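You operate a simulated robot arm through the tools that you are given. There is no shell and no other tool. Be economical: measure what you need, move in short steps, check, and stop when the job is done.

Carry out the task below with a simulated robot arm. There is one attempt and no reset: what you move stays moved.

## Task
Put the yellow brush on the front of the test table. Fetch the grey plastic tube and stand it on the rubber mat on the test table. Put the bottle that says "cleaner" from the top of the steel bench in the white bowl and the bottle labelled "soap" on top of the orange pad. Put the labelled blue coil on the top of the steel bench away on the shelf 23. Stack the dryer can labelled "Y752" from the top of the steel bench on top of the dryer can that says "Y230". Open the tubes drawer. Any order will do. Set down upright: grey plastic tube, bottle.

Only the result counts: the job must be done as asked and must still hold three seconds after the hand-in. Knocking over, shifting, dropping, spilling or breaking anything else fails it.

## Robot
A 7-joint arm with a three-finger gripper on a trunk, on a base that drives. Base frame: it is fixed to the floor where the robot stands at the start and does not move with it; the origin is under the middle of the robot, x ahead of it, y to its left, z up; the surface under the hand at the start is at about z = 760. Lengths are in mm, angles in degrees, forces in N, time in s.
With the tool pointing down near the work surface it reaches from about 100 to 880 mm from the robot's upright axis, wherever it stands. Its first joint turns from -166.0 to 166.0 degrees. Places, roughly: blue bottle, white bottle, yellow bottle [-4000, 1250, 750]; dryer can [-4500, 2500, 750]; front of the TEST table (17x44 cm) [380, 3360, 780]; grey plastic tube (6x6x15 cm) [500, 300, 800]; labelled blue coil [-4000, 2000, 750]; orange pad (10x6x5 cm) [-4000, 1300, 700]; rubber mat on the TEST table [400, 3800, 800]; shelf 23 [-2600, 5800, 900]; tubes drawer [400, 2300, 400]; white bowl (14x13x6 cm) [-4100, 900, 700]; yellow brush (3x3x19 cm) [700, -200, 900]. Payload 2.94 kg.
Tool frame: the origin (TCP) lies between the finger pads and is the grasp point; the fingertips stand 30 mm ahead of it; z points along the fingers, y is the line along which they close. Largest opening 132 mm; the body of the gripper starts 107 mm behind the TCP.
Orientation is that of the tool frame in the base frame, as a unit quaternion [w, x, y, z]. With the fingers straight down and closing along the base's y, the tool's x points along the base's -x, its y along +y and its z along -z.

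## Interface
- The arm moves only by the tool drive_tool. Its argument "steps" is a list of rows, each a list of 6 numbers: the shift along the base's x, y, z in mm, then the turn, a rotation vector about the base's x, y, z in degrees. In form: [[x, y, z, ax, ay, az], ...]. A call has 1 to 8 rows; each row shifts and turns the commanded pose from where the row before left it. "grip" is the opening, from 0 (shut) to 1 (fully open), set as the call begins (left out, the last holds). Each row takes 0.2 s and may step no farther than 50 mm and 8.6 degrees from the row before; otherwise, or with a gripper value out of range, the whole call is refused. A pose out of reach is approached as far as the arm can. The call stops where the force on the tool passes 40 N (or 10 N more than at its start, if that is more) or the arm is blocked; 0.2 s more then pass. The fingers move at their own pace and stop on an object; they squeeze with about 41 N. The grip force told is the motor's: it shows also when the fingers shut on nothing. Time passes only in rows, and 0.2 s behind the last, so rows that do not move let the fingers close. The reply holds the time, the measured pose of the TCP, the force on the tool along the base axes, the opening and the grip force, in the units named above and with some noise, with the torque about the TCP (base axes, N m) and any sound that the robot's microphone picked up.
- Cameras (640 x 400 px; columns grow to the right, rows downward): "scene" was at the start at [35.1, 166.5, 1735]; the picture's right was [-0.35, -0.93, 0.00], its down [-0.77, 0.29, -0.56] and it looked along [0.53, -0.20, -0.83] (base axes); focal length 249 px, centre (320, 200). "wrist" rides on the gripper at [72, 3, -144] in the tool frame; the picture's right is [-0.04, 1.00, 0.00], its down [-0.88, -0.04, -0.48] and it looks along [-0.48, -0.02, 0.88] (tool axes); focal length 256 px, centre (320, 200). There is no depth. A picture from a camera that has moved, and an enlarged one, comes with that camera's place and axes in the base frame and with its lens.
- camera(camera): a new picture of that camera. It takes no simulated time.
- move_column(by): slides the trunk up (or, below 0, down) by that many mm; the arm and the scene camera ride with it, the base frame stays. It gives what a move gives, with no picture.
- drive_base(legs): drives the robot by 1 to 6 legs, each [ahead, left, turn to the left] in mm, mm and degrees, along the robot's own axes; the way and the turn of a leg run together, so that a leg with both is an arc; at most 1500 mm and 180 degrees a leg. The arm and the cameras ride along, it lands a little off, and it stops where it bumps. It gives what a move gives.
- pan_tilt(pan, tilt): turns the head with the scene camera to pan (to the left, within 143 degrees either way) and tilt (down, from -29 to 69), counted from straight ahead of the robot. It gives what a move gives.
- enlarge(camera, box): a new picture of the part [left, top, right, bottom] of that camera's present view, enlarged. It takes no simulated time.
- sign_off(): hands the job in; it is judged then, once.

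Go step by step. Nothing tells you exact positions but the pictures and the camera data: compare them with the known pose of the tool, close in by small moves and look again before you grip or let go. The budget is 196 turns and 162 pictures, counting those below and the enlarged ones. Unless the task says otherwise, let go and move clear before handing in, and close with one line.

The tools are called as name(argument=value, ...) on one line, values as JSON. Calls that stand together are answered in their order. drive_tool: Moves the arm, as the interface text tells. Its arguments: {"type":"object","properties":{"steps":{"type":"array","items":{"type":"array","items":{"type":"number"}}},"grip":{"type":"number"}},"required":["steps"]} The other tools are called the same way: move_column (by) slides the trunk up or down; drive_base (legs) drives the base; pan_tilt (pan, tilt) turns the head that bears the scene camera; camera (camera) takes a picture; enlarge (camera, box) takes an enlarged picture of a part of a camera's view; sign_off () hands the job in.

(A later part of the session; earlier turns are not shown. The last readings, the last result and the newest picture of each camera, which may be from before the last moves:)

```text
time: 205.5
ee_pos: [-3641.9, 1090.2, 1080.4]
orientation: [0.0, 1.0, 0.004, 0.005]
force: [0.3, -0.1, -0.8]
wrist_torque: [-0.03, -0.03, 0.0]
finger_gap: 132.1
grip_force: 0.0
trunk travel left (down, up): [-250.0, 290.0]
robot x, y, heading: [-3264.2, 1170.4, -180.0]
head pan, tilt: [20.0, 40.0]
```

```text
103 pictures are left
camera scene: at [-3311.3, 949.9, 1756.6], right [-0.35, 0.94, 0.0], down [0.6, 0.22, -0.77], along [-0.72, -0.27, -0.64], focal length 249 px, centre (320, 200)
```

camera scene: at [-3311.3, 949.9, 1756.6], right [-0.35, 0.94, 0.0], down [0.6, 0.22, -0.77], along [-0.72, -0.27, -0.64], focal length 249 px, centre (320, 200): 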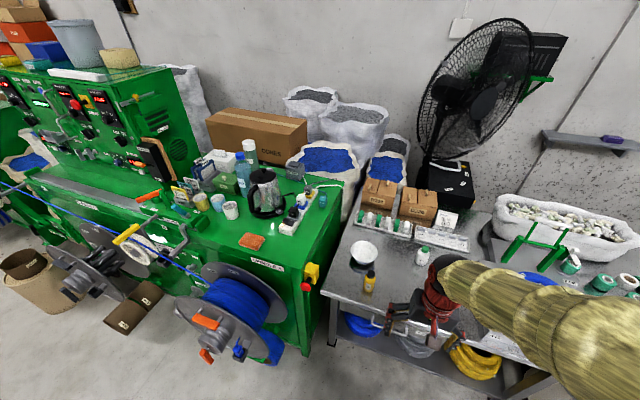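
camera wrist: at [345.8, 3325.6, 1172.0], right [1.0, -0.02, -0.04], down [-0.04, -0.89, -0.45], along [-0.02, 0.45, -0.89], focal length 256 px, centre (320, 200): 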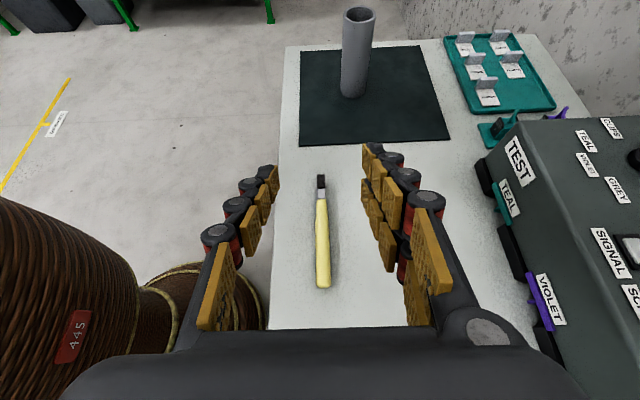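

Bench top z≈705; bowl at (−4140, 883), soap at (−4194, 1159), cleaner at (−4155, 1280), pad at (−3975, 1242). I'll drive in and use the wrist camera.

drive_base(legs=[[240, 0, 0]])

drive_tool(steps=[[0, 30, 0, 0, 0, 0], [0, 40, 0, 0, 0, 0], [0, 40, 0, 0, 0, 0], [-10, 30, 0, 0, 0, 0], [0, 0, 0, 0, 0, 0]])

camera(camera="wrist")

camera(camera="scene")

```text
time: 207.2
ee_pos: [-3883.1, 1088.4, 1080.6]
orientation: [0.0, 1.0, 0.004, 0.006]
force: [0.1, 0.5, -0.2]
wrist_torque: [0.02, -0.05, -0.01]
finger_gap: 132.1
grip_force: 0.0
trunk travel left (down, up): [-250.0, 290.0]
robot x, y, heading: [-3501.4, 1169.3, -179.7]
head pan, tilt: [20.0, 40.0]
```

```text
time: 208.4
ee_pos: [-3892.8, 1227.4, 1081.1]
orientation: [0.0, 1.0, 0.005, 0.004]
force: [-1.0, 0.0, 0.7]
wrist_torque: [-0.03, -0.02, 0.0]
finger_gap: 132.0
grip_force: 0.0
trunk travel left (down, up): [-250.0, 290.0]
robot x, y, heading: [-3498.0, 1167.2, -179.6]
head pan, tilt: [20.0, 40.0]
```

```text
102 pictures are left
camera wrist: at [-3821.8, 1225.1, 1224.6], right [-0.03, -1.0, 0.0], down [-0.88, 0.03, 0.47], along [-0.47, 0.02, -0.88], focal length 256 px, centre (320, 200)
```

wrist: 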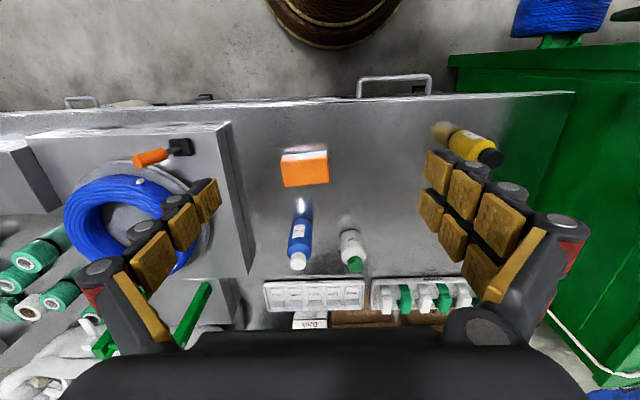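

```text
101 pictures are left
camera scene: at [-3550.8, 948.6, 1756.6], right [-0.35, 0.94, 0.0], down [0.6, 0.22, -0.77], along [-0.72, -0.27, -0.64], focal length 249 px, centre (320, 200)
```

scene: 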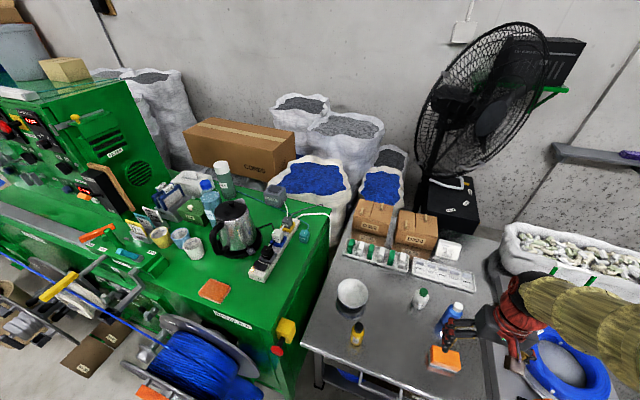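

Now I move above the soap bottle at (−4190, 1166), opening to about 100 mm, and check.

drive_tool(steps=[[-42, -9, 0, 0, 0, 0], [-42, -9, 0, 0, 0, 0], [-42, -9, 0, 0, 0, 0], [-42, -9, 0, 0, 0, 0], [-42, -9, 0, 0, 0, 0], [-42, -9, 0, 0, 0, 0], [-44, -7, 0, 0, 0, 0], [0, 0, -50, 0, 0, 0]], grip=0.75)

drive_tool(steps=[[0, 0, -50, 0, 0, 0], [0, 0, -50, 0, 0, 0], [0, 0, 0, 0, 0, 0]])

camera(camera="wrist")

```text
time: 210.2
ee_pos: [-4189.6, 1166.9, 1032.3]
orientation: [0.0, 1.0, 0.004, 0.004]
force: [-0.7, 0.6, 0.3]
wrist_torque: [-0.02, -0.07, 0.04]
finger_gap: 98.9
grip_force: 0.1
trunk travel left (down, up): [-250.0, 290.0]
robot x, y, heading: [-3501.1, 1167.5, -179.4]
head pan, tilt: [20.0, 40.0]
```

```text
time: 211.1
ee_pos: [-4187.4, 1169.9, 931.7]
orientation: [0.0, 1.0, 0.004, 0.004]
force: [0.3, -1.1, -0.6]
wrist_torque: [0.0, -0.01, -0.01]
finger_gap: 98.9
grip_force: 0.1
trunk travel left (down, up): [-250.0, 290.0]
robot x, y, heading: [-3501.8, 1166.5, -179.4]
head pan, tilt: [20.0, 40.0]
```

```text
100 pictures are left
camera wrist: at [-4116.7, 1167.0, 1074.9], right [-0.04, -1.0, 0.0], down [-0.88, 0.03, 0.47], along [-0.47, 0.02, -0.88], focal length 256 px, centre (320, 200)
```

wrist: 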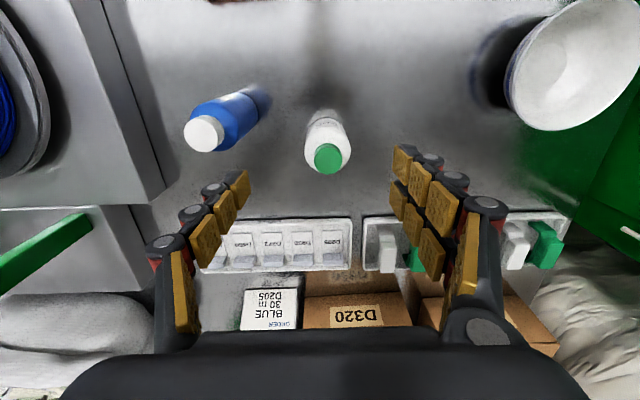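

Soap at about (−4205, 1163), top ≈805. Adjusting and descending around it.

drive_tool(steps=[[-17, -7, -30, 0, 0, 0], [0, 0, -45, 0, 0, 0], [0, 0, 0, 0, 0, 0]])

camera(camera="wrist")

```text
time: 211.8
ee_pos: [-4205.6, 1162.0, 856.4]
orientation: [0.0, 1.0, 0.004, 0.005]
force: [0.4, -0.4, 0.2]
wrist_torque: [-0.01, 0.0, 0.01]
finger_gap: 98.9
grip_force: 0.1
trunk travel left (down, up): [-250.0, 290.0]
robot x, y, heading: [-3501.7, 1167.0, -179.7]
head pan, tilt: [20.0, 40.0]
```

```text
99 pictures are left
camera wrist: at [-4133.8, 1159.4, 999.4], right [-0.04, -1.0, 0.0], down [-0.88, 0.03, 0.47], along [-0.47, 0.02, -0.88], focal length 256 px, centre (320, 200)
```

wrist: 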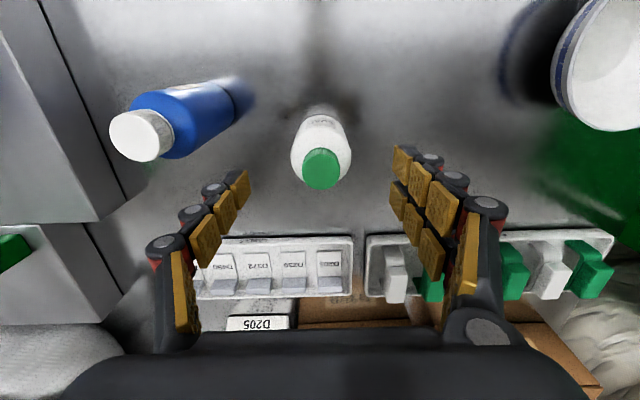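

Centred. I'll descend and grip.

drive_tool(steps=[[0, 0, -40, 0, 0, 0], [0, 0, -35, 0, 0, 0], [0, 0, -25, 0, 0, 0], [0, 0, 0, 0, 0, 0]])

drive_tool(steps=[[0, 0, 0, 0, 0, 0], [0, 0, 0, 0, 0, 0], [0, 0, 0, 0, 0, 0], [0, 0, 0, 0, 0, 0], [0, 0, 0, 0, 0, 0], [0, 0, 0, 0, 0, 0]], grip=0)

camera(camera="wrist")

```text
time: 212.8
ee_pos: [-4205.4, 1162.7, 756.9]
orientation: [0.001, 1.0, 0.004, 0.005]
force: [-0.9, 0.2, -0.1]
wrist_torque: [0.01, 0.0, 0.01]
finger_gap: 99.1
grip_force: 0.1
trunk travel left (down, up): [-250.0, 290.0]
robot x, y, heading: [-3498.7, 1163.5, -179.8]
head pan, tilt: [20.0, 40.0]
```

```text
time: 214.2
ee_pos: [-4205.2, 1162.2, 756.7]
orientation: [0.0, 1.0, 0.005, 0.004]
force: [-0.1, -0.8, 1.8]
wrist_torque: [0.01, -0.04, 0.04]
finger_gap: 56.2
grip_force: 40.5
trunk travel left (down, up): [-250.0, 290.0]
robot x, y, heading: [-3499.0, 1164.5, -179.6]
head pan, tilt: [20.0, 40.0]
```

```text
98 pictures are left
camera wrist: at [-4133.9, 1159.9, 899.5], right [-0.04, -1.0, 0.0], down [-0.88, 0.03, 0.47], along [-0.47, 0.02, -0.88], focal length 256 px, centre (320, 200)
```

wrist: 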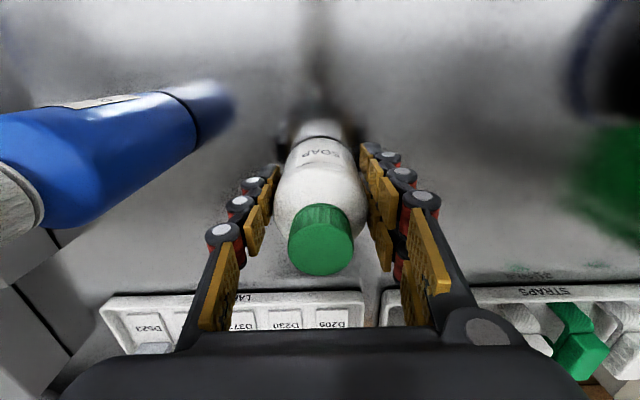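

It is the SOAP bottle. Lifting, moving toward me first, then over the pad.

drive_tool(steps=[[0, 0, 30, 0, 0, 0], [0, 0, 50, 0, 0, 0], [0, 0, 50, 0, 0, 0], [0, 0, 50, 0, 0, 0], [45, 0, 20, 0, 0, 0], [48, 0, 0, 0, 0, 0], [48, 0, 0, 0, 0, 0], [45, 0, 0, 0, 0, 0]])

camera(camera="wrist")

enlarge(camera="scene", box=[330, 260, 530, 400])

```text
time: 216.1
ee_pos: [-4018.5, 1158.4, 954.9]
orientation: [0.0, 1.0, 0.004, 0.004]
force: [0.8, 0.4, -2.3]
wrist_torque: [-0.02, 0.01, -0.01]
finger_gap: 56.1
grip_force: 41.5
trunk travel left (down, up): [-250.0, 290.0]
robot x, y, heading: [-3497.2, 1170.2, -179.6]
head pan, tilt: [20.0, 40.0]
```

```text
97 pictures are left
camera wrist: at [-3947.6, 1155.5, 1098.8], right [-0.04, -1.0, 0.0], down [-0.88, 0.03, 0.47], along [-0.47, 0.02, -0.88], focal length 256 px, centre (320, 200)
```

wrist: 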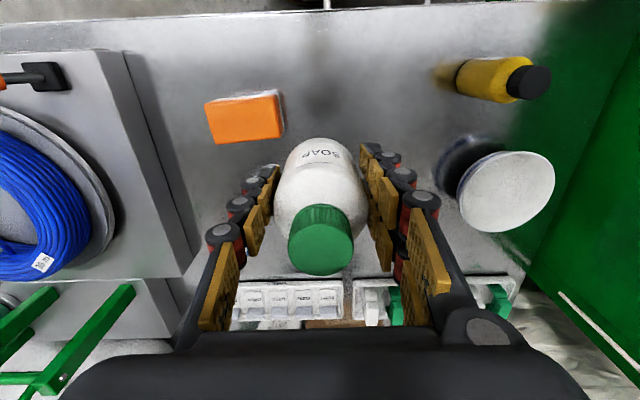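

```text
2.86 times, centred on (430, 330) of scene
camera zoom: at [-3550.2, 948.4, 1756.6], right [-0.35, 0.94, 0.0], down [0.6, 0.22, -0.77], along [-0.72, -0.27, -0.64], focal length 711 px, centre (6, -171)
```

zoom: 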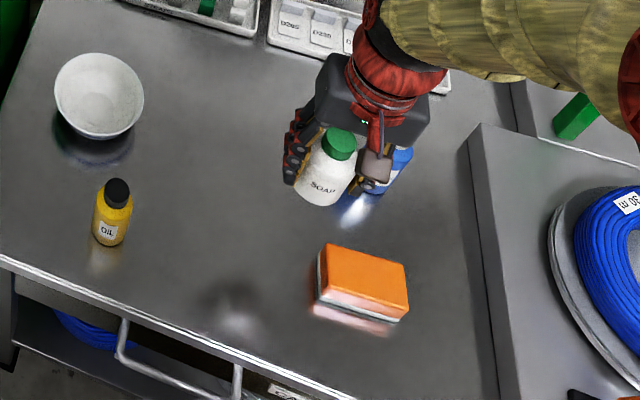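

The pad's top centre is near (−4005, 1251, 765). I'll move the bottle above it and look.

drive_tool(steps=[[5, 31, 0, 0, 0, 0], [4, 31, 0, 0, 0, 0], [4, 31, 0, 0, 0, 0], [0, 0, -45, 0, 0, 0], [0, 0, -45, 0, 0, 0], [0, 0, 0, 0, 0, 0]])

camera(camera="wrist")

enlarge(camera="scene", box=[370, 280, 530, 400])

```text
time: 217.4
ee_pos: [-4006.8, 1254.3, 868.0]
orientation: [0.0, 1.0, 0.005, 0.005]
force: [0.0, 0.3, -1.1]
wrist_torque: [0.01, 0.0, 0.01]
finger_gap: 56.1
grip_force: 40.6
trunk travel left (down, up): [-250.0, 290.0]
robot x, y, heading: [-3502.5, 1168.4, -179.6]
head pan, tilt: [20.0, 40.0]
```

```text
95 pictures are left
camera wrist: at [-3936.5, 1250.6, 1010.8], right [-0.04, -1.0, 0.0], down [-0.88, 0.03, 0.47], along [-0.47, 0.02, -0.88], focal length 256 px, centre (320, 200)
```

wrist: 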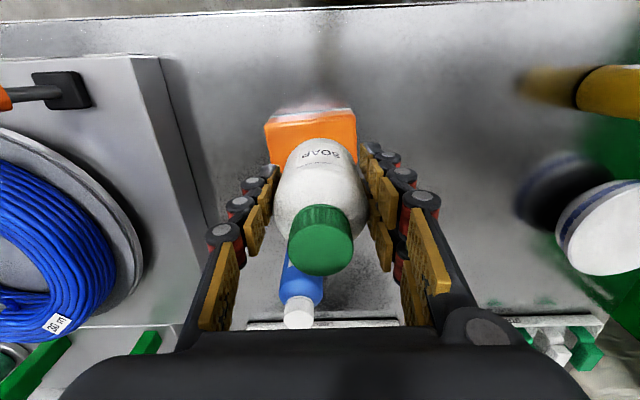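

```text
3.33 times, centred on (450, 340) of scene
camera zoom: at [-3551.1, 948.7, 1756.6], right [-0.35, 0.94, 0.0], down [0.6, 0.22, -0.77], along [-0.72, -0.27, -0.64], focal length 830 px, centre (-113, -267)
```

zoom: 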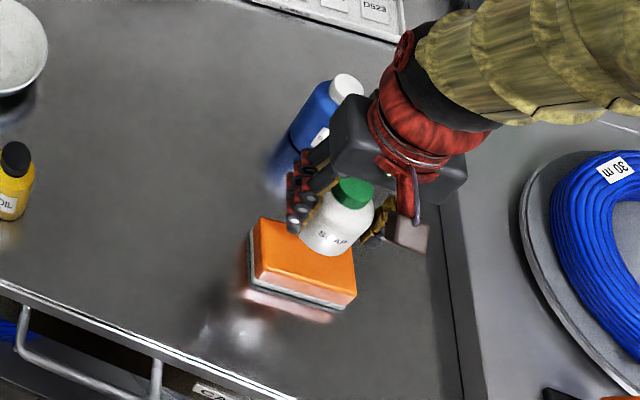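

The pad's centre works out to about (−4009, 1260). Small correction, then lowering slowly to contact.

drive_tool(steps=[[-2, 5, -20, 0, 0, 0], [0, 0, -15, 0, 0, 0], [0, 0, -8, 0, 0, 0], [0, 0, 0, 0, 0, 0]])

enlarge(camera="scene", box=[410, 310, 490, 370])

camera(camera="wrist")

```text
time: 218.4
ee_pos: [-4009.8, 1258.5, 824.4]
orientation: [0.0, 1.0, 0.004, 0.004]
force: [0.4, 0.0, -2.3]
wrist_torque: [-0.02, -0.02, -0.02]
finger_gap: 56.1
grip_force: 41.2
trunk travel left (down, up): [-250.0, 290.0]
robot x, y, heading: [-3501.5, 1167.0, -179.6]
head pan, tilt: [20.0, 40.0]
```

```text
6.67 times, centred on (450, 340) of scene
camera zoom: at [-3551.2, 948.6, 1756.6], right [-0.35, 0.94, 0.0], down [0.6, 0.22, -0.77], along [-0.72, -0.27, -0.64], focal length 1659 px, centre (-547, -733)
```

zoom: 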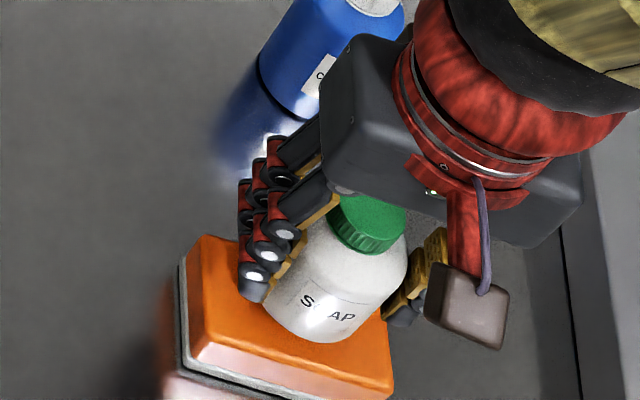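

```text
92 pictures are left
camera wrist: at [-3938.5, 1256.2, 966.9], right [-0.04, -1.0, 0.0], down [-0.88, 0.03, 0.47], along [-0.47, 0.02, -0.88], focal length 256 px, centre (320, 200)
```

wrist: 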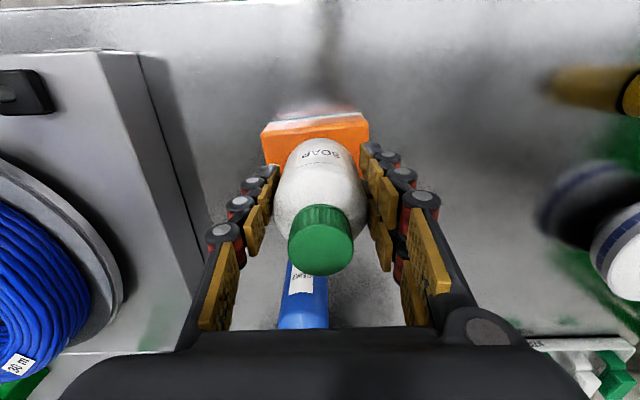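

Almost aligned. I'll nudge −4 in x and +3 in y, then lower in small steps.

drive_tool(steps=[[-4, 3, -4, 0, 0, 0], [0, 0, -4, 0, 0, 0], [0, 0, -3, 0, 0, 0], [0, 0, -3, 0, 0, 0], [0, 0, 0, 0, 0, 0]])

enlarge(camera="scene", box=[410, 310, 490, 370])

```text
time: 219.7
ee_pos: [-4013.0, 1260.6, 808.9]
orientation: [0.0, 1.0, 0.003, 0.004]
force: [0.0, 0.4, -1.5]
wrist_torque: [-0.01, -0.03, 0.0]
finger_gap: 56.0
grip_force: 40.9
trunk travel left (down, up): [-250.0, 290.0]
robot x, y, heading: [-3501.8, 1164.0, -179.6]
head pan, tilt: [20.0, 40.0]
```

```text
6.67 times, centred on (450, 340) of scene
camera zoom: at [-3551.1, 948.6, 1756.6], right [-0.35, 0.94, 0.0], down [0.6, 0.22, -0.77], along [-0.72, -0.27, -0.64], focal length 1659 px, centre (-547, -733)
```

zoom: 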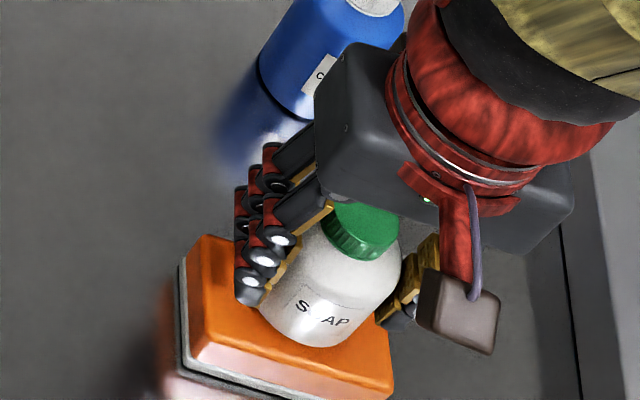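

drive_tool(steps=[[0, 0, -3, 0, 0, 0], [0, 0, -3, 0, 0, 0], [0, 0, 0, 0, 0, 0]])

drive_tool(steps=[[0, 0, -2, 0, 0, 0], [0, 0, -2, 0, 0, 0], [0, 0, 0, 0, 0, 0]])

```text
time: 220.4
ee_pos: [-4012.8, 1261.4, 804.6]
orientation: [0.0, 1.0, 0.004, 0.005]
force: [1.1, 0.3, 3.3]
wrist_torque: [-0.02, -0.07, 0.01]
finger_gap: 56.2
grip_force: 41.2
trunk travel left (down, up): [-250.0, 290.0]
robot x, y, heading: [-3497.7, 1164.0, -179.9]
head pan, tilt: [20.0, 40.0]
```

```text
time: 221.2
ee_pos: [-4013.3, 1262.5, 801.4]
orientation: [-0.001, 1.0, 0.004, 0.002]
force: [2.4, -2.0, 36.1]
wrist_torque: [-0.06, 0.24, 0.11]
finger_gap: 56.2
grip_force: 40.7
trunk travel left (down, up): [-250.0, 290.0]
robot x, y, heading: [-3503.3, 1166.7, -179.7]
head pan, tilt: [20.0, 40.0]
```

On the pad. Easing off and releasing.

drive_tool(steps=[[0, 0, 3, 0, 0, 0], [0, 0, 0, 0, 0, 0]])

drive_tool(steps=[[0, 0, 0, 0, 0, 0], [0, 0, 0, 0, 0, 0], [0, 0, 0, 0, 0, 0], [0, 0, 30, 0, 0, 0], [0, 0, 40, 0, 0, 0], [0, 0, 50, 0, 0, 0], [0, 0, 50, 0, 0, 0], [0, 0, 0, 0, 0, 0]], grip=0.72)

camera(camera="wrist")

enlarge(camera="scene", box=[390, 290, 510, 380])

```text
time: 221.8
ee_pos: [-4011.6, 1261.4, 802.9]
orientation: [0.0, 1.0, 0.005, 0.006]
force: [-3.8, 0.1, 10.0]
wrist_torque: [0.05, 0.59, 0.02]
finger_gap: 56.1
grip_force: 40.4
trunk travel left (down, up): [-250.0, 290.0]
robot x, y, heading: [-3501.1, 1168.7, -179.4]
head pan, tilt: [20.0, 40.0]
```

```text
time: 223.7
ee_pos: [-4011.2, 1260.9, 971.2]
orientation: [0.0, 1.0, 0.004, 0.006]
force: [0.7, 0.0, 0.3]
wrist_torque: [0.02, 0.03, -0.01]
finger_gap: 94.9
grip_force: 0.1
trunk travel left (down, up): [-250.0, 290.0]
robot x, y, heading: [-3502.5, 1167.3, -179.3]
head pan, tilt: [20.0, 40.0]
```

```text
90 pictures are left
camera wrist: at [-3940.6, 1259.4, 1115.4], right [-0.04, -1.0, 0.0], down [-0.88, 0.03, 0.47], along [-0.47, 0.02, -0.88], focal length 256 px, centre (320, 200)
```

wrist: 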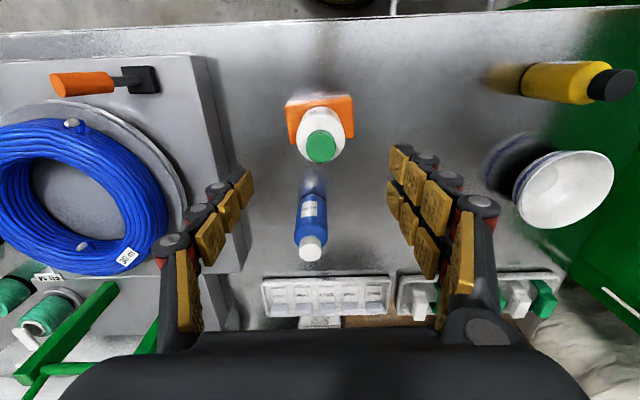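

```text
4.44 times, centred on (450, 335) of scene
camera zoom: at [-3550.6, 948.5, 1756.5], right [-0.35, 0.94, 0.0], down [0.6, 0.22, -0.77], along [-0.72, -0.27, -0.64], focal length 1106 px, centre (-258, -400)
```

zoom: 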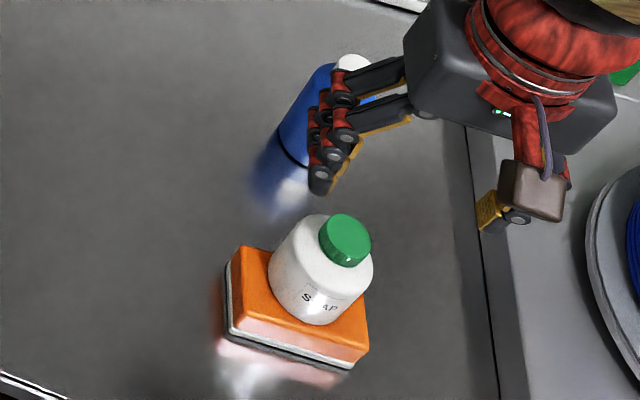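

Soap is upright on the pad. Next the blue bottle at (−4170, 1282): I'll move above it and check the label.

drive_tool(steps=[[-40, 5, 0, 0, 0, 0], [-40, 5, 0, 0, 0, 0], [-40, 6, 0, 0, 0, 0], [-39, 5, 0, 0, 0, 0], [0, 0, -45, 0, 0, 0], [0, 0, -35, 0, 0, 0], [0, 0, 0, 0, 0, 0]], grip=0.65)

camera(camera="wrist")

```text
time: 225.2
ee_pos: [-4171.8, 1281.3, 893.8]
orientation: [0.0, 1.0, 0.004, 0.004]
force: [0.1, 0.1, -0.3]
wrist_torque: [0.01, -0.04, 0.01]
finger_gap: 85.9
grip_force: 0.0
trunk travel left (down, up): [-250.0, 290.0]
robot x, y, heading: [-3501.7, 1164.1, -179.6]
head pan, tilt: [20.0, 40.0]
```

```text
88 pictures are left
camera wrist: at [-4100.5, 1278.9, 1036.8], right [-0.04, -1.0, 0.0], down [-0.88, 0.03, 0.47], along [-0.47, 0.02, -0.88], focal length 256 px, centre (320, 200)
```

wrist: 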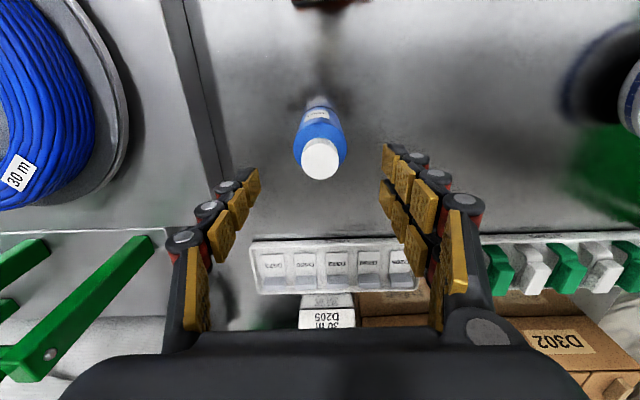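

Centred. Descending and gripping.

drive_tool(steps=[[2, 0, -45, 0, 0, 0], [0, 0, -45, 0, 0, 0], [0, 0, -30, 0, 0, 0], [0, 0, 0, 0, 0, 0]])

drive_tool(steps=[[0, 0, 0, 0, 0, 0], [0, 0, 0, 0, 0, 0], [0, 0, 0, 0, 0, 0], [0, 0, 0, 0, 0, 0], [0, 0, 0, 0, 0, 0], [0, 0, 0, 0, 0, 0]], grip=0)

camera(camera="wrist")

```text
time: 226.2
ee_pos: [-4169.1, 1281.9, 770.7]
orientation: [0.0, 1.0, 0.004, 0.004]
force: [-0.7, -0.3, 0.2]
wrist_torque: [0.01, 0.03, -0.01]
finger_gap: 85.7
grip_force: 0.1
trunk travel left (down, up): [-250.0, 290.0]
robot x, y, heading: [-3495.9, 1167.5, -179.3]
head pan, tilt: [20.0, 40.0]
```

```text
time: 227.7
ee_pos: [-4168.8, 1280.4, 771.0]
orientation: [0.0, 1.0, 0.005, 0.004]
force: [0.0, 1.4, 1.4]
wrist_torque: [0.01, -0.01, 0.02]
finger_gap: 50.2
grip_force: 41.0
trunk travel left (down, up): [-250.0, 290.0]
robot x, y, heading: [-3500.8, 1165.5, -179.6]
head pan, tilt: [20.0, 40.0]
```

```text
87 pictures are left
camera wrist: at [-4097.4, 1278.8, 914.6], right [-0.04, -1.0, 0.0], down [-0.88, 0.03, 0.47], along [-0.47, 0.02, -0.88], focal length 256 px, centre (320, 200)
```

wrist: 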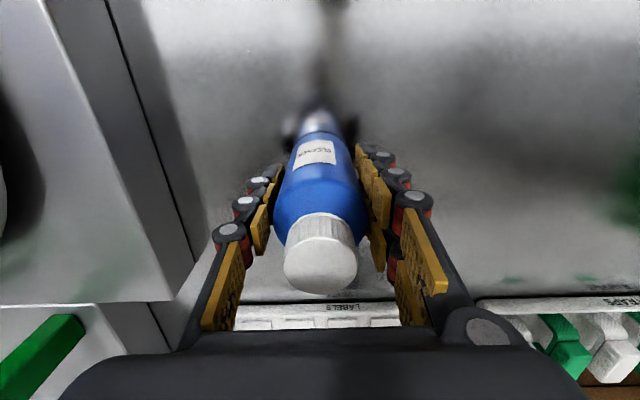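

The label reads CLEANER. Lifting and heading toward the bowl.

drive_tool(steps=[[0, 0, 35, 0, 0, 0], [0, 0, 50, 0, 0, 0], [0, 0, 50, 0, 0, 0], [0, 0, 50, 0, 0, 0], [0, -48, 0, 0, 0, 0], [0, -48, 0, 0, 0, 0], [5, -48, 0, 0, 0, 0], [5, -48, 0, 0, 0, 0]])

drive_tool(steps=[[5, -40, 0, 0, 0, 0], [5, -40, 0, 0, 0, 0], [0, 0, 0, 0, 0, 0]])

camera(camera="wrist")

enlarge(camera="scene", box=[300, 220, 460, 340])

```text
time: 229.4
ee_pos: [-4157.0, 1088.1, 956.3]
orientation: [0.0, 1.0, 0.004, 0.004]
force: [-1.6, 0.3, -1.7]
wrist_torque: [0.04, 0.02, 0.04]
finger_gap: 50.3
grip_force: 41.2
trunk travel left (down, up): [-250.0, 290.0]
robot x, y, heading: [-3500.5, 1167.0, -179.6]
head pan, tilt: [20.0, 40.0]
```

```text
time: 230.2
ee_pos: [-4149.3, 1009.7, 957.0]
orientation: [0.0, 1.0, 0.003, 0.005]
force: [-0.3, -0.6, -1.6]
wrist_torque: [-0.04, -0.01, 0.02]
finger_gap: 50.3
grip_force: 40.9
trunk travel left (down, up): [-250.0, 290.0]
robot x, y, heading: [-3500.9, 1168.9, -179.7]
head pan, tilt: [20.0, 40.0]
```

```text
86 pictures are left
camera wrist: at [-4078.2, 1007.4, 1099.4], right [-0.04, -1.0, 0.0], down [-0.88, 0.03, 0.47], along [-0.47, 0.02, -0.88], focal length 256 px, centre (320, 200)
```

wrist: 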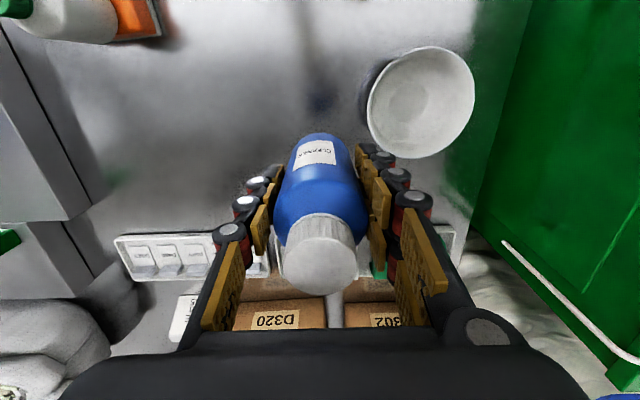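

```text
3.33 times, centred on (380, 280) of scene
camera zoom: at [-3551.2, 948.3, 1756.5], right [-0.35, 0.94, 0.0], down [0.6, 0.22, -0.77], along [-0.72, -0.27, -0.64], focal length 830 px, centre (120, -67)
```

zoom: 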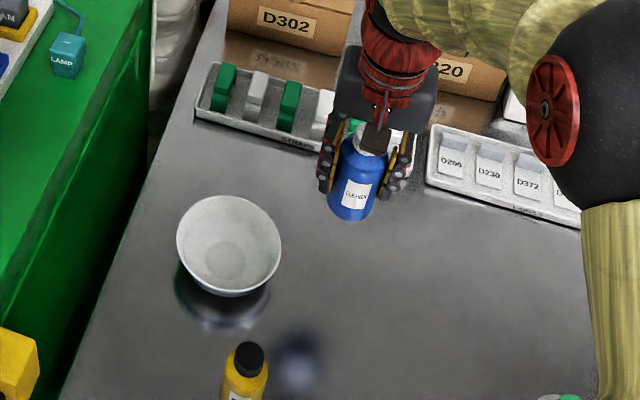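

Bowl centre ≈ (−4134, 882), with a flat bottom about 53 mm wide. I'll move above it and check.

drive_tool(steps=[[5, -43, 0, 0, 0, 0], [5, -43, 0, 0, 0, 0], [5, -42, 0, 0, 0, 0], [0, 0, -40, 0, 0, 0], [0, 0, -30, 0, 0, 0], [0, 0, 0, 0, 0, 0]])

camera(camera="wrist")

enlarge(camera="scene", box=[310, 230, 410, 320])

```text
time: 231.7
ee_pos: [-4135.6, 882.0, 886.7]
orientation: [0.0, 1.0, 0.005, 0.004]
force: [-0.8, -0.6, -1.6]
wrist_torque: [-0.01, 0.02, 0.01]
finger_gap: 50.2
grip_force: 41.1
trunk travel left (down, up): [-250.0, 290.0]
robot x, y, heading: [-3498.0, 1165.8, -179.5]
head pan, tilt: [20.0, 40.0]
```

```text
84 pictures are left
camera wrist: at [-4064.4, 879.3, 1029.1], right [-0.04, -1.0, 0.0], down [-0.88, 0.03, 0.47], along [-0.47, 0.02, -0.88], focal length 256 px, centre (320, 200)
```

wrist: 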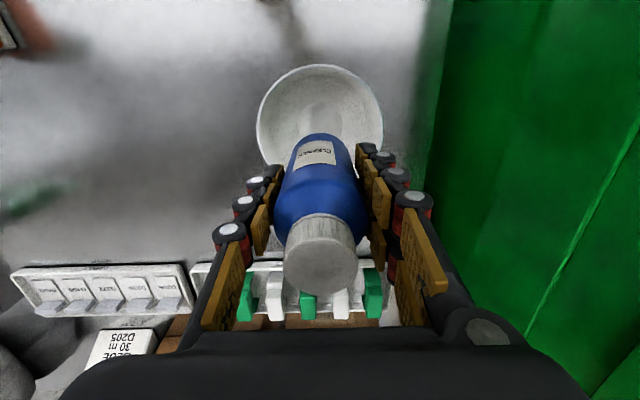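

```text
4.44 times, centred on (360, 275) of scene
camera zoom: at [-3551.0, 947.9, 1756.5], right [-0.35, 0.94, 0.0], down [0.6, 0.22, -0.77], along [-0.72, -0.27, -0.64], focal length 1106 px, centre (142, -133)
```

zoom: 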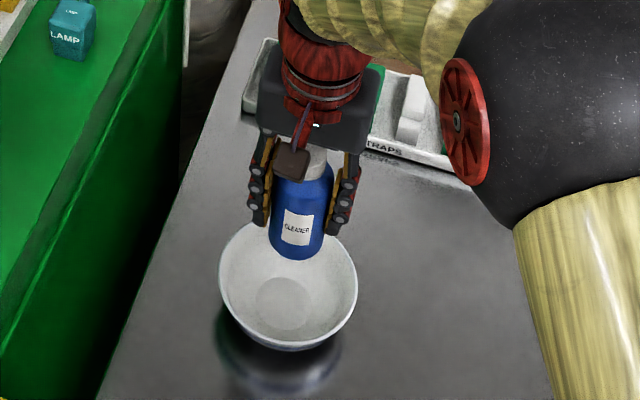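

Aligned with the bowl. Lowering slowly.

drive_tool(steps=[[2, 0, -40, 0, 0, 0], [0, 0, -35, 0, 0, 0], [0, 0, -15, 0, 0, 0], [0, 0, -4, 0, 0, 0], [0, 0, 0, 0, 0, 0]])

enlarge(camera="scene", box=[310, 230, 410, 320])

camera(camera="wrist")

```text
time: 232.8
ee_pos: [-4132.0, 882.4, 792.8]
orientation: [0.0, 1.0, 0.004, 0.004]
force: [-0.5, -0.1, -2.4]
wrist_torque: [0.01, -0.05, -0.01]
finger_gap: 50.2
grip_force: 40.8
trunk travel left (down, up): [-250.0, 290.0]
robot x, y, heading: [-3505.1, 1166.9, -179.5]
head pan, tilt: [20.0, 40.0]
```

```text
4.44 times, centred on (360, 275) of scene
camera zoom: at [-3551.2, 948.1, 1756.5], right [-0.35, 0.94, 0.0], down [0.6, 0.22, -0.77], along [-0.72, -0.27, -0.64], focal length 1106 px, centre (142, -133)
```

zoom: 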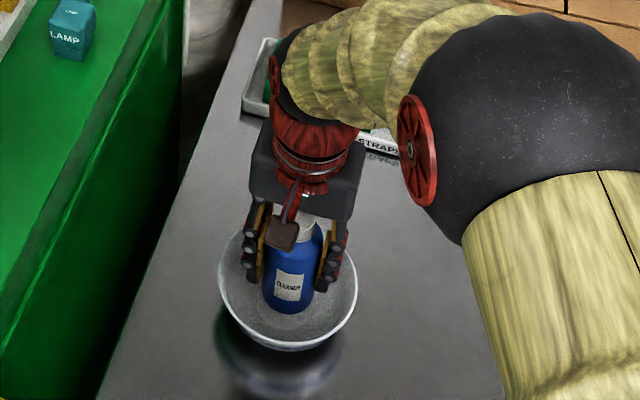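

```text
81 pictures are left
camera wrist: at [-4061.3, 880.4, 936.2], right [-0.04, -1.0, 0.0], down [-0.88, 0.03, 0.47], along [-0.47, 0.02, -0.88], focal length 256 px, centre (320, 200)
```

wrist: 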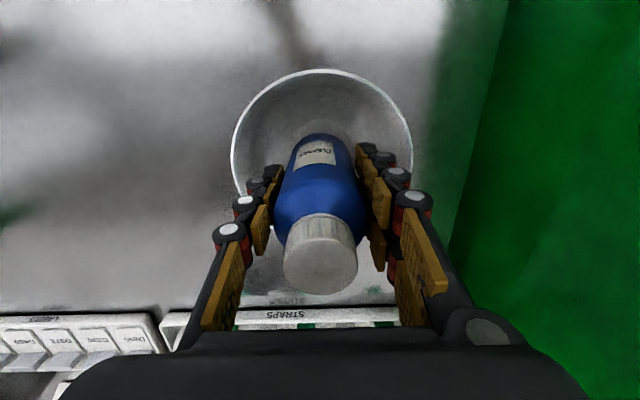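

drive_tool(steps=[[-1, -1, -4, 0, 0, 0], [0, 0, -4, 0, 0, 0], [0, 0, -3, 0, 0, 0], [0, 0, 0, 0, 0, 0]])

drive_tool(steps=[[0, 0, -2, 0, 0, 0], [0, 0, -2, 0, 0, 0], [0, 0, 0, 0, 0, 0]])

```text
time: 233.8
ee_pos: [-4133.5, 882.2, 781.2]
orientation: [0.0, 1.0, 0.004, 0.004]
force: [-0.1, 0.1, -2.3]
wrist_torque: [0.01, -0.02, 0.02]
finger_gap: 50.3
grip_force: 41.3
trunk travel left (down, up): [-250.0, 290.0]
robot x, y, heading: [-3499.5, 1167.9, -179.6]
head pan, tilt: [20.0, 40.0]
```

```text
time: 234.7
ee_pos: [-4133.2, 881.2, 779.5]
orientation: [0.0, 1.0, 0.004, 0.004]
force: [0.3, 0.6, 1.4]
wrist_torque: [0.01, -0.06, -0.01]
finger_gap: 50.3
grip_force: 40.5
trunk travel left (down, up): [-250.0, 290.0]
robot x, y, heading: [-3500.8, 1165.4, -179.4]
head pan, tilt: [20.0, 40.0]
```

Just touching. One more millimetre, then a limited opening and rise.

drive_tool(steps=[[0, 0, -1, 0, 0, 0], [0, 0, 0, 0, 0, 0]])

drive_tool(steps=[[0, 0, 0, 0, 0, 0], [0, 0, 0, 0, 0, 0], [0, 0, 0, 0, 0, 0], [0, 0, 20, 0, 0, 0], [0, 0, 40, 0, 0, 0], [0, 0, 50, 0, 0, 0], [0, 0, 50, 0, 0, 0], [0, 0, 30, 0, 0, 0]], grip=0.5)

camera(camera="wrist")

enlarge(camera="scene", box=[310, 230, 410, 320])

```text
time: 235.2
ee_pos: [-4133.7, 881.0, 779.9]
orientation: [0.0, 1.0, 0.005, 0.004]
force: [2.3, 0.1, 10.8]
wrist_torque: [-0.05, -0.21, 0.0]
finger_gap: 50.2
grip_force: 41.0
trunk travel left (down, up): [-250.0, 290.0]
robot x, y, heading: [-3501.5, 1165.6, -179.4]
head pan, tilt: [20.0, 40.0]
```

```text
time: 237.1
ee_pos: [-4134.1, 882.5, 966.1]
orientation: [0.0, 1.0, 0.005, 0.006]
force: [0.5, 0.1, 0.0]
wrist_torque: [-0.01, -0.03, -0.01]
finger_gap: 66.0
grip_force: 0.1
trunk travel left (down, up): [-250.0, 290.0]
robot x, y, heading: [-3500.5, 1167.7, -179.5]
head pan, tilt: [20.0, 40.0]
```

```text
80 pictures are left
camera wrist: at [-4063.2, 879.8, 1109.6], right [-0.04, -1.0, 0.0], down [-0.88, 0.03, 0.47], along [-0.47, 0.02, -0.88], focal length 256 px, centre (320, 200)
```

wrist: 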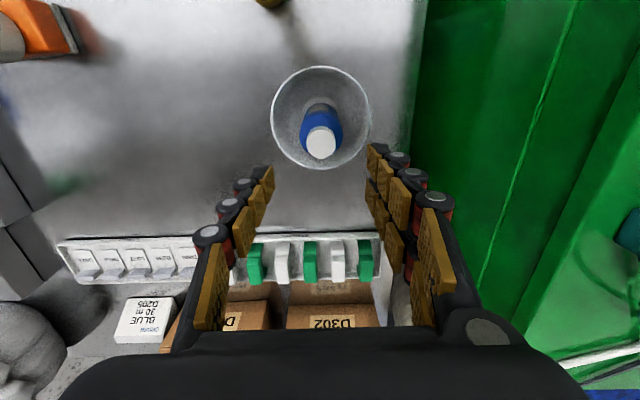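

```text
4.44 times, centred on (360, 275) of scene
camera zoom: at [-3550.7, 948.4, 1756.5], right [-0.35, 0.94, 0.0], down [0.6, 0.22, -0.77], along [-0.72, -0.27, -0.64], focal length 1106 px, centre (142, -133)
```

zoom: 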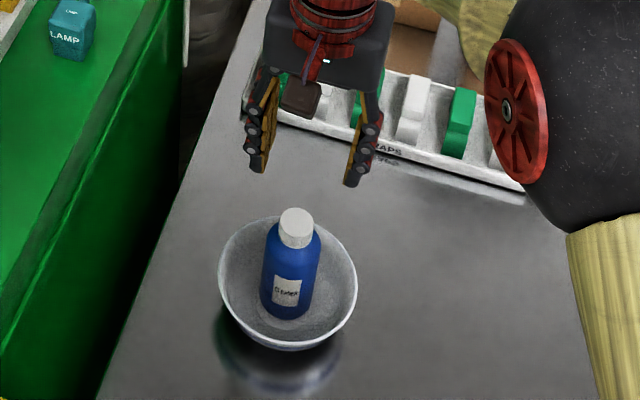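

The cleaner is in the bowl. Retracting and moving along the bench to the coil and dryer cans.

drive_tool(steps=[[30, 10, 30, 0, 0, 0], [35, 20, 20, 0, 0, 0], [35, 20, 20, 0, 0, 0], [35, 20, 20, 0, 0, 0], [35, 20, 20, 0, 0, 0], [40, 20, 0, 0, 0, 0], [40, 20, 0, 0, 0, 0]], grip=1)

drive_base(legs=[[-200, 0, -0.4], [0, -950, 0]])

pan_tilt(pan=0, tilt=35)

camera(camera="scene")

camera(camera="wrist")

```text
time: 238.7
ee_pos: [-3881.2, 1011.9, 1077.9]
orientation: [0.0, 1.0, 0.005, 0.004]
force: [0.5, 0.2, 0.3]
wrist_torque: [0.0, -0.03, -0.03]
finger_gap: 132.2
grip_force: 0.2
trunk travel left (down, up): [-250.0, 290.0]
robot x, y, heading: [-3501.3, 1164.4, -179.4]
head pan, tilt: [20.0, 40.0]
```

```text
time: 244.7
ee_pos: [-3682.3, 1950.8, 1076.2]
orientation: [0.0, 1.0, -0.003, 0.004]
force: [-0.8, -0.2, 0.2]
wrist_torque: [0.02, -0.01, 0.0]
finger_gap: 132.1
grip_force: 0.1
trunk travel left (down, up): [-250.0, 290.0]
robot x, y, heading: [-3298.3, 2096.2, 179.6]
head pan, tilt: [20.0, 40.0]
```

```text
time: 245.6
ee_pos: [-3684.7, 1948.7, 1078.3]
orientation: [0.0, 1.0, -0.003, 0.004]
force: [-0.4, 0.3, -1.0]
wrist_torque: [-0.04, -0.02, 0.03]
finger_gap: 132.0
grip_force: 0.0
trunk travel left (down, up): [-250.0, 290.0]
robot x, y, heading: [-3299.8, 2099.9, 179.6]
head pan, tilt: [0.0, 35.0]
```

```text
78 pictures are left
camera scene: at [-3359.8, 1910.6, 1764.1], right [0.01, 1.0, 0.0], down [0.57, 0.0, -0.82], along [-0.82, 0.0, -0.57], focal length 249 px, centre (320, 200)
```

scene: 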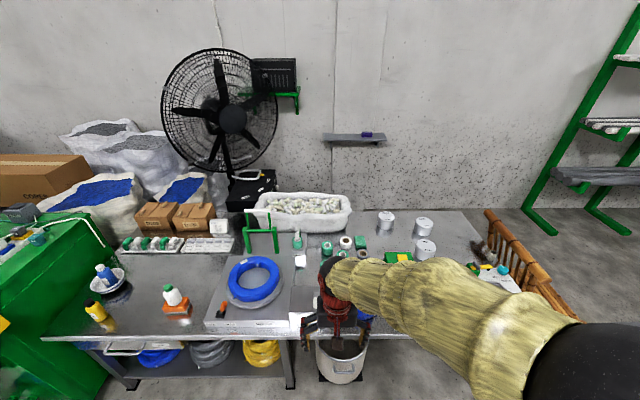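

```text
77 pictures are left
camera wrist: at [-3612.1, 1946.0, 1220.8], right [-0.05, -1.0, 0.0], down [-0.88, 0.04, 0.47], along [-0.47, 0.02, -0.88], focal length 256 px, centre (320, 200)
```

wrist: 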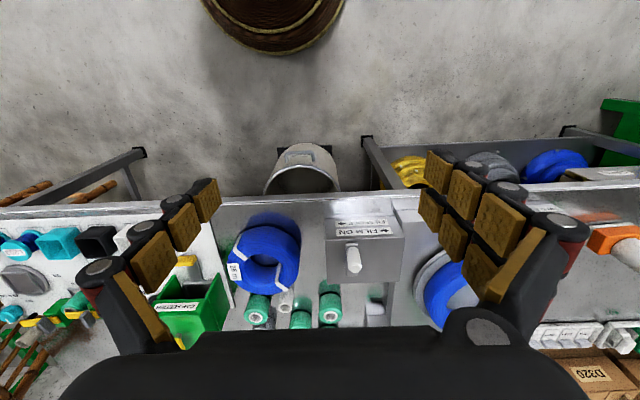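

enlarge(camera="scene", box=[370, 200, 450, 265])

enlarge(camera="wrist", box=[200, 190, 420, 340])

```text
6.15 times, centred on (410, 232) of scene
camera zoom: at [-3359.8, 1910.6, 1764.1], right [0.01, 1.0, 0.0], down [0.57, 0.0, -0.82], along [-0.82, 0.0, -0.57], focal length 1531 px, centre (-234, 0)
```

zoom: 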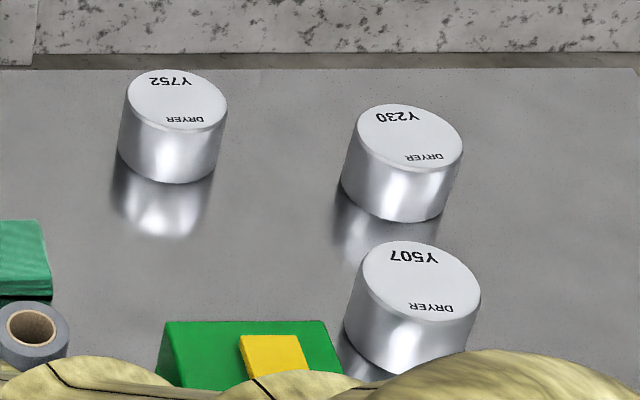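

```text
2.67 times, centred on (310, 265) of wrist
camera zoom: at [-3612.1, 1946.0, 1220.8], right [-0.05, -1.0, 0.0], down [-0.88, 0.04, 0.47], along [-0.47, 0.02, -0.88], focal length 683 px, centre (347, 27)
```

zoom: 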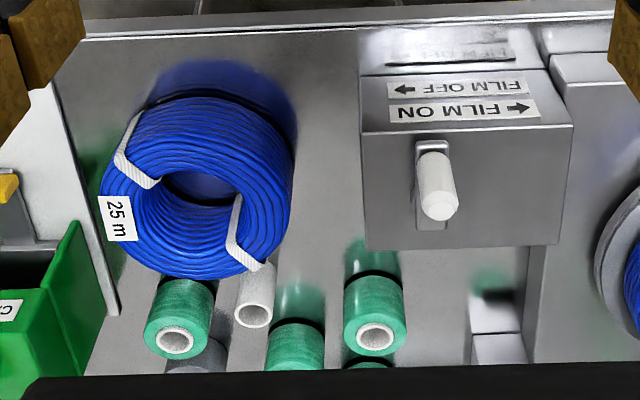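

Y752 is at about (−4590, 2335) and Y230 at (−4528, 2551). They're far back, so I'll need a forward-tilted tool and to park close. I'll drive to (−3600, 2470).

drive_base(legs=[[0, -370, 0.4], [290, 0, 0]])

camera(camera="scene")

camera(camera="wrist")

```text
time: 249.5
ee_pos: [-3965.3, 2313.3, 1076.9]
orientation: [0.0, 1.0, 0.004, 0.005]
force: [0.6, -0.1, -0.2]
wrist_torque: [0.0, -0.04, -0.03]
finger_gap: 132.0
grip_force: 0.1
trunk travel left (down, up): [-250.0, 290.0]
robot x, y, heading: [-3580.9, 2468.5, -179.6]
head pan, tilt: [0.0, 35.0]
```

```text
74 pictures are left
camera scene: at [-3642.7, 2279.5, 1764.1], right [-0.01, 1.0, 0.0], down [0.57, 0.0, -0.82], along [-0.82, 0.0, -0.57], focal length 249 px, centre (320, 200)
```

scene: 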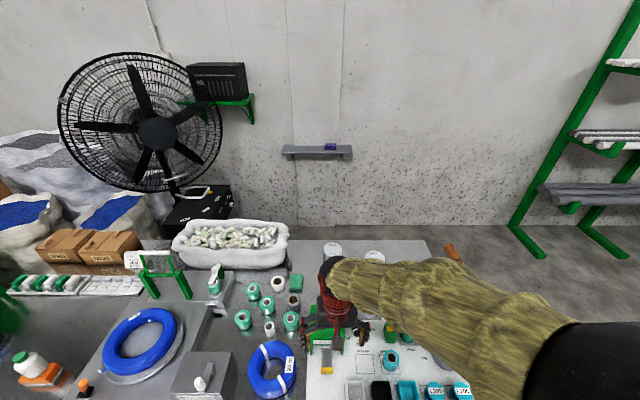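

```text
73 pictures are left
camera wrist: at [-3895.3, 2311.9, 1220.6], right [-0.04, -1.0, 0.0], down [-0.88, 0.03, 0.47], along [-0.47, 0.02, -0.88], focal length 256 px, centre (320, 200)
```

wrist: 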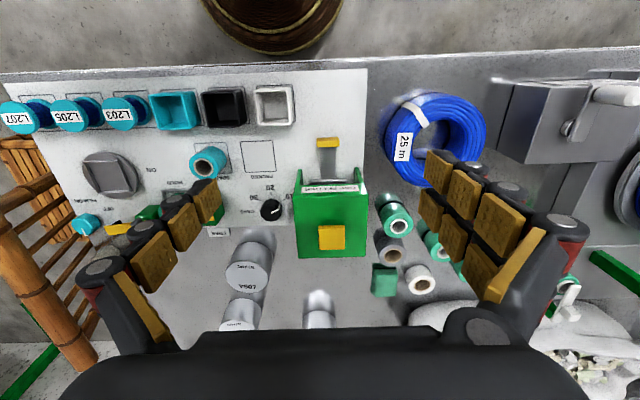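

Now I tilt the tool 30° forward while extending toward the cans.

drive_tool(steps=[[-40, 4, -5, 0, 7.5, 0], [-40, 4, -5, 0, 7.5, 0], [-40, 4, -5, 0, 7.5, 0], [-40, 4, -5, 0, 7.5, 0], [-45, 4, 0, 0, 0, 0], [-45, 2, 0, 0, 0, 0], [-45, 0, 0, 0, 0, 0], [0, 0, 0, 0, 0, 0]], grip=1)

camera(camera="wrist")

enlarge(camera="scene", box=[290, 210, 450, 330])

```text
time: 251.3
ee_pos: [-4262.0, 2337.8, 1056.5]
orientation: [-0.001, 0.967, 0.004, -0.255]
force: [0.6, -0.7, -0.3]
wrist_torque: [0.02, 0.0, -0.02]
finger_gap: 131.9
grip_force: 0.0
trunk travel left (down, up): [-250.0, 290.0]
robot x, y, heading: [-3585.9, 2470.3, -179.8]
head pan, tilt: [0.0, 35.0]
```

```text
72 pictures are left
camera wrist: at [-4128.1, 2334.9, 1145.3], right [-0.03, -1.0, 0.02], down [-0.53, 0.03, 0.85], along [-0.85, 0.02, -0.53], focal length 256 px, centre (320, 200)
```

wrist: 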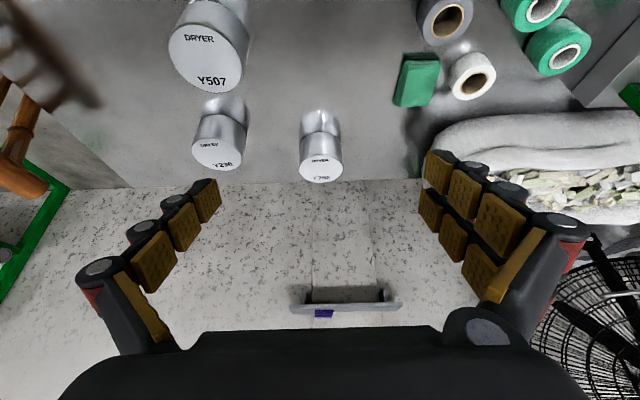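

```text
3.33 times, centred on (370, 270) of scene
camera zoom: at [-3642.6, 2279.6, 1764.1], right [-0.01, 1.0, 0.0], down [0.57, 0.0, -0.82], along [-0.82, 0.0, -0.57], focal length 830 px, centre (153, -33)
```

zoom: 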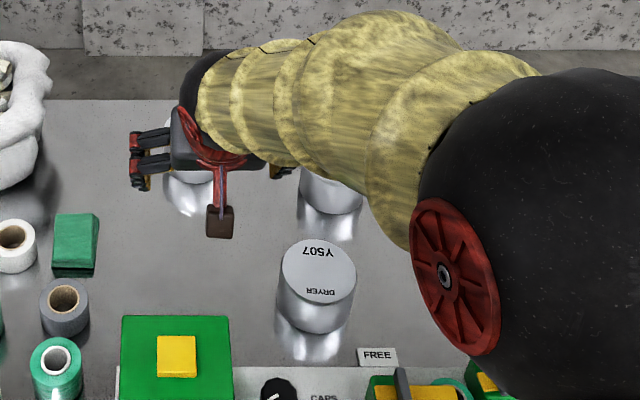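

The cans are at Y752 (−4598, 2340) and Y230 (−4539, 2560), tops at about z 772. I'll extend further to test the reach.

drive_tool(steps=[[-45, 0, -20, 0, 0, 0], [-45, 0, -20, 0, 0, 0], [-45, 0, -20, 0, 0, 0], [-45, 0, -20, 0, 0, 0], [-45, 0, -20, 0, 0, 0], [-45, 0, -20, 0, 0, 0], [-45, 0, -20, 0, 0, 0], [0, 0, 0, 0, 0, 0]])

camera(camera="wrist")

```text
time: 253.1
ee_pos: [-4576.4, 2334.3, 917.4]
orientation: [-0.001, 0.967, 0.004, -0.256]
force: [0.9, 0.2, 0.5]
wrist_torque: [-0.02, 0.04, 0.02]
finger_gap: 132.0
grip_force: 0.1
trunk travel left (down, up): [-250.0, 290.0]
robot x, y, heading: [-3584.3, 2467.7, -179.7]
head pan, tilt: [0.0, 35.0]
```

```text
70 pictures are left
camera wrist: at [-4443.0, 2332.9, 1005.4], right [-0.03, -1.0, 0.02], down [-0.53, 0.03, 0.85], along [-0.85, 0.02, -0.53], focal length 256 px, centre (320, 200)
```

wrist: 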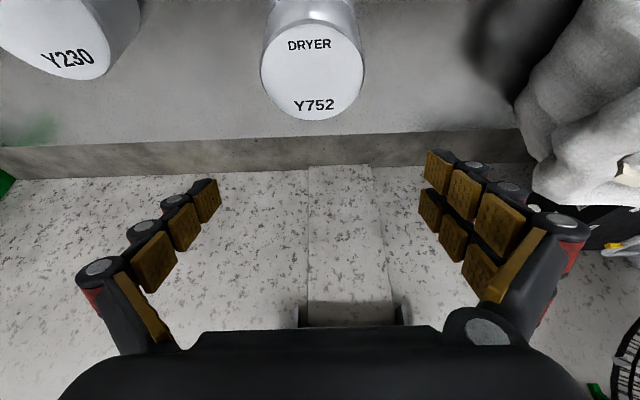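

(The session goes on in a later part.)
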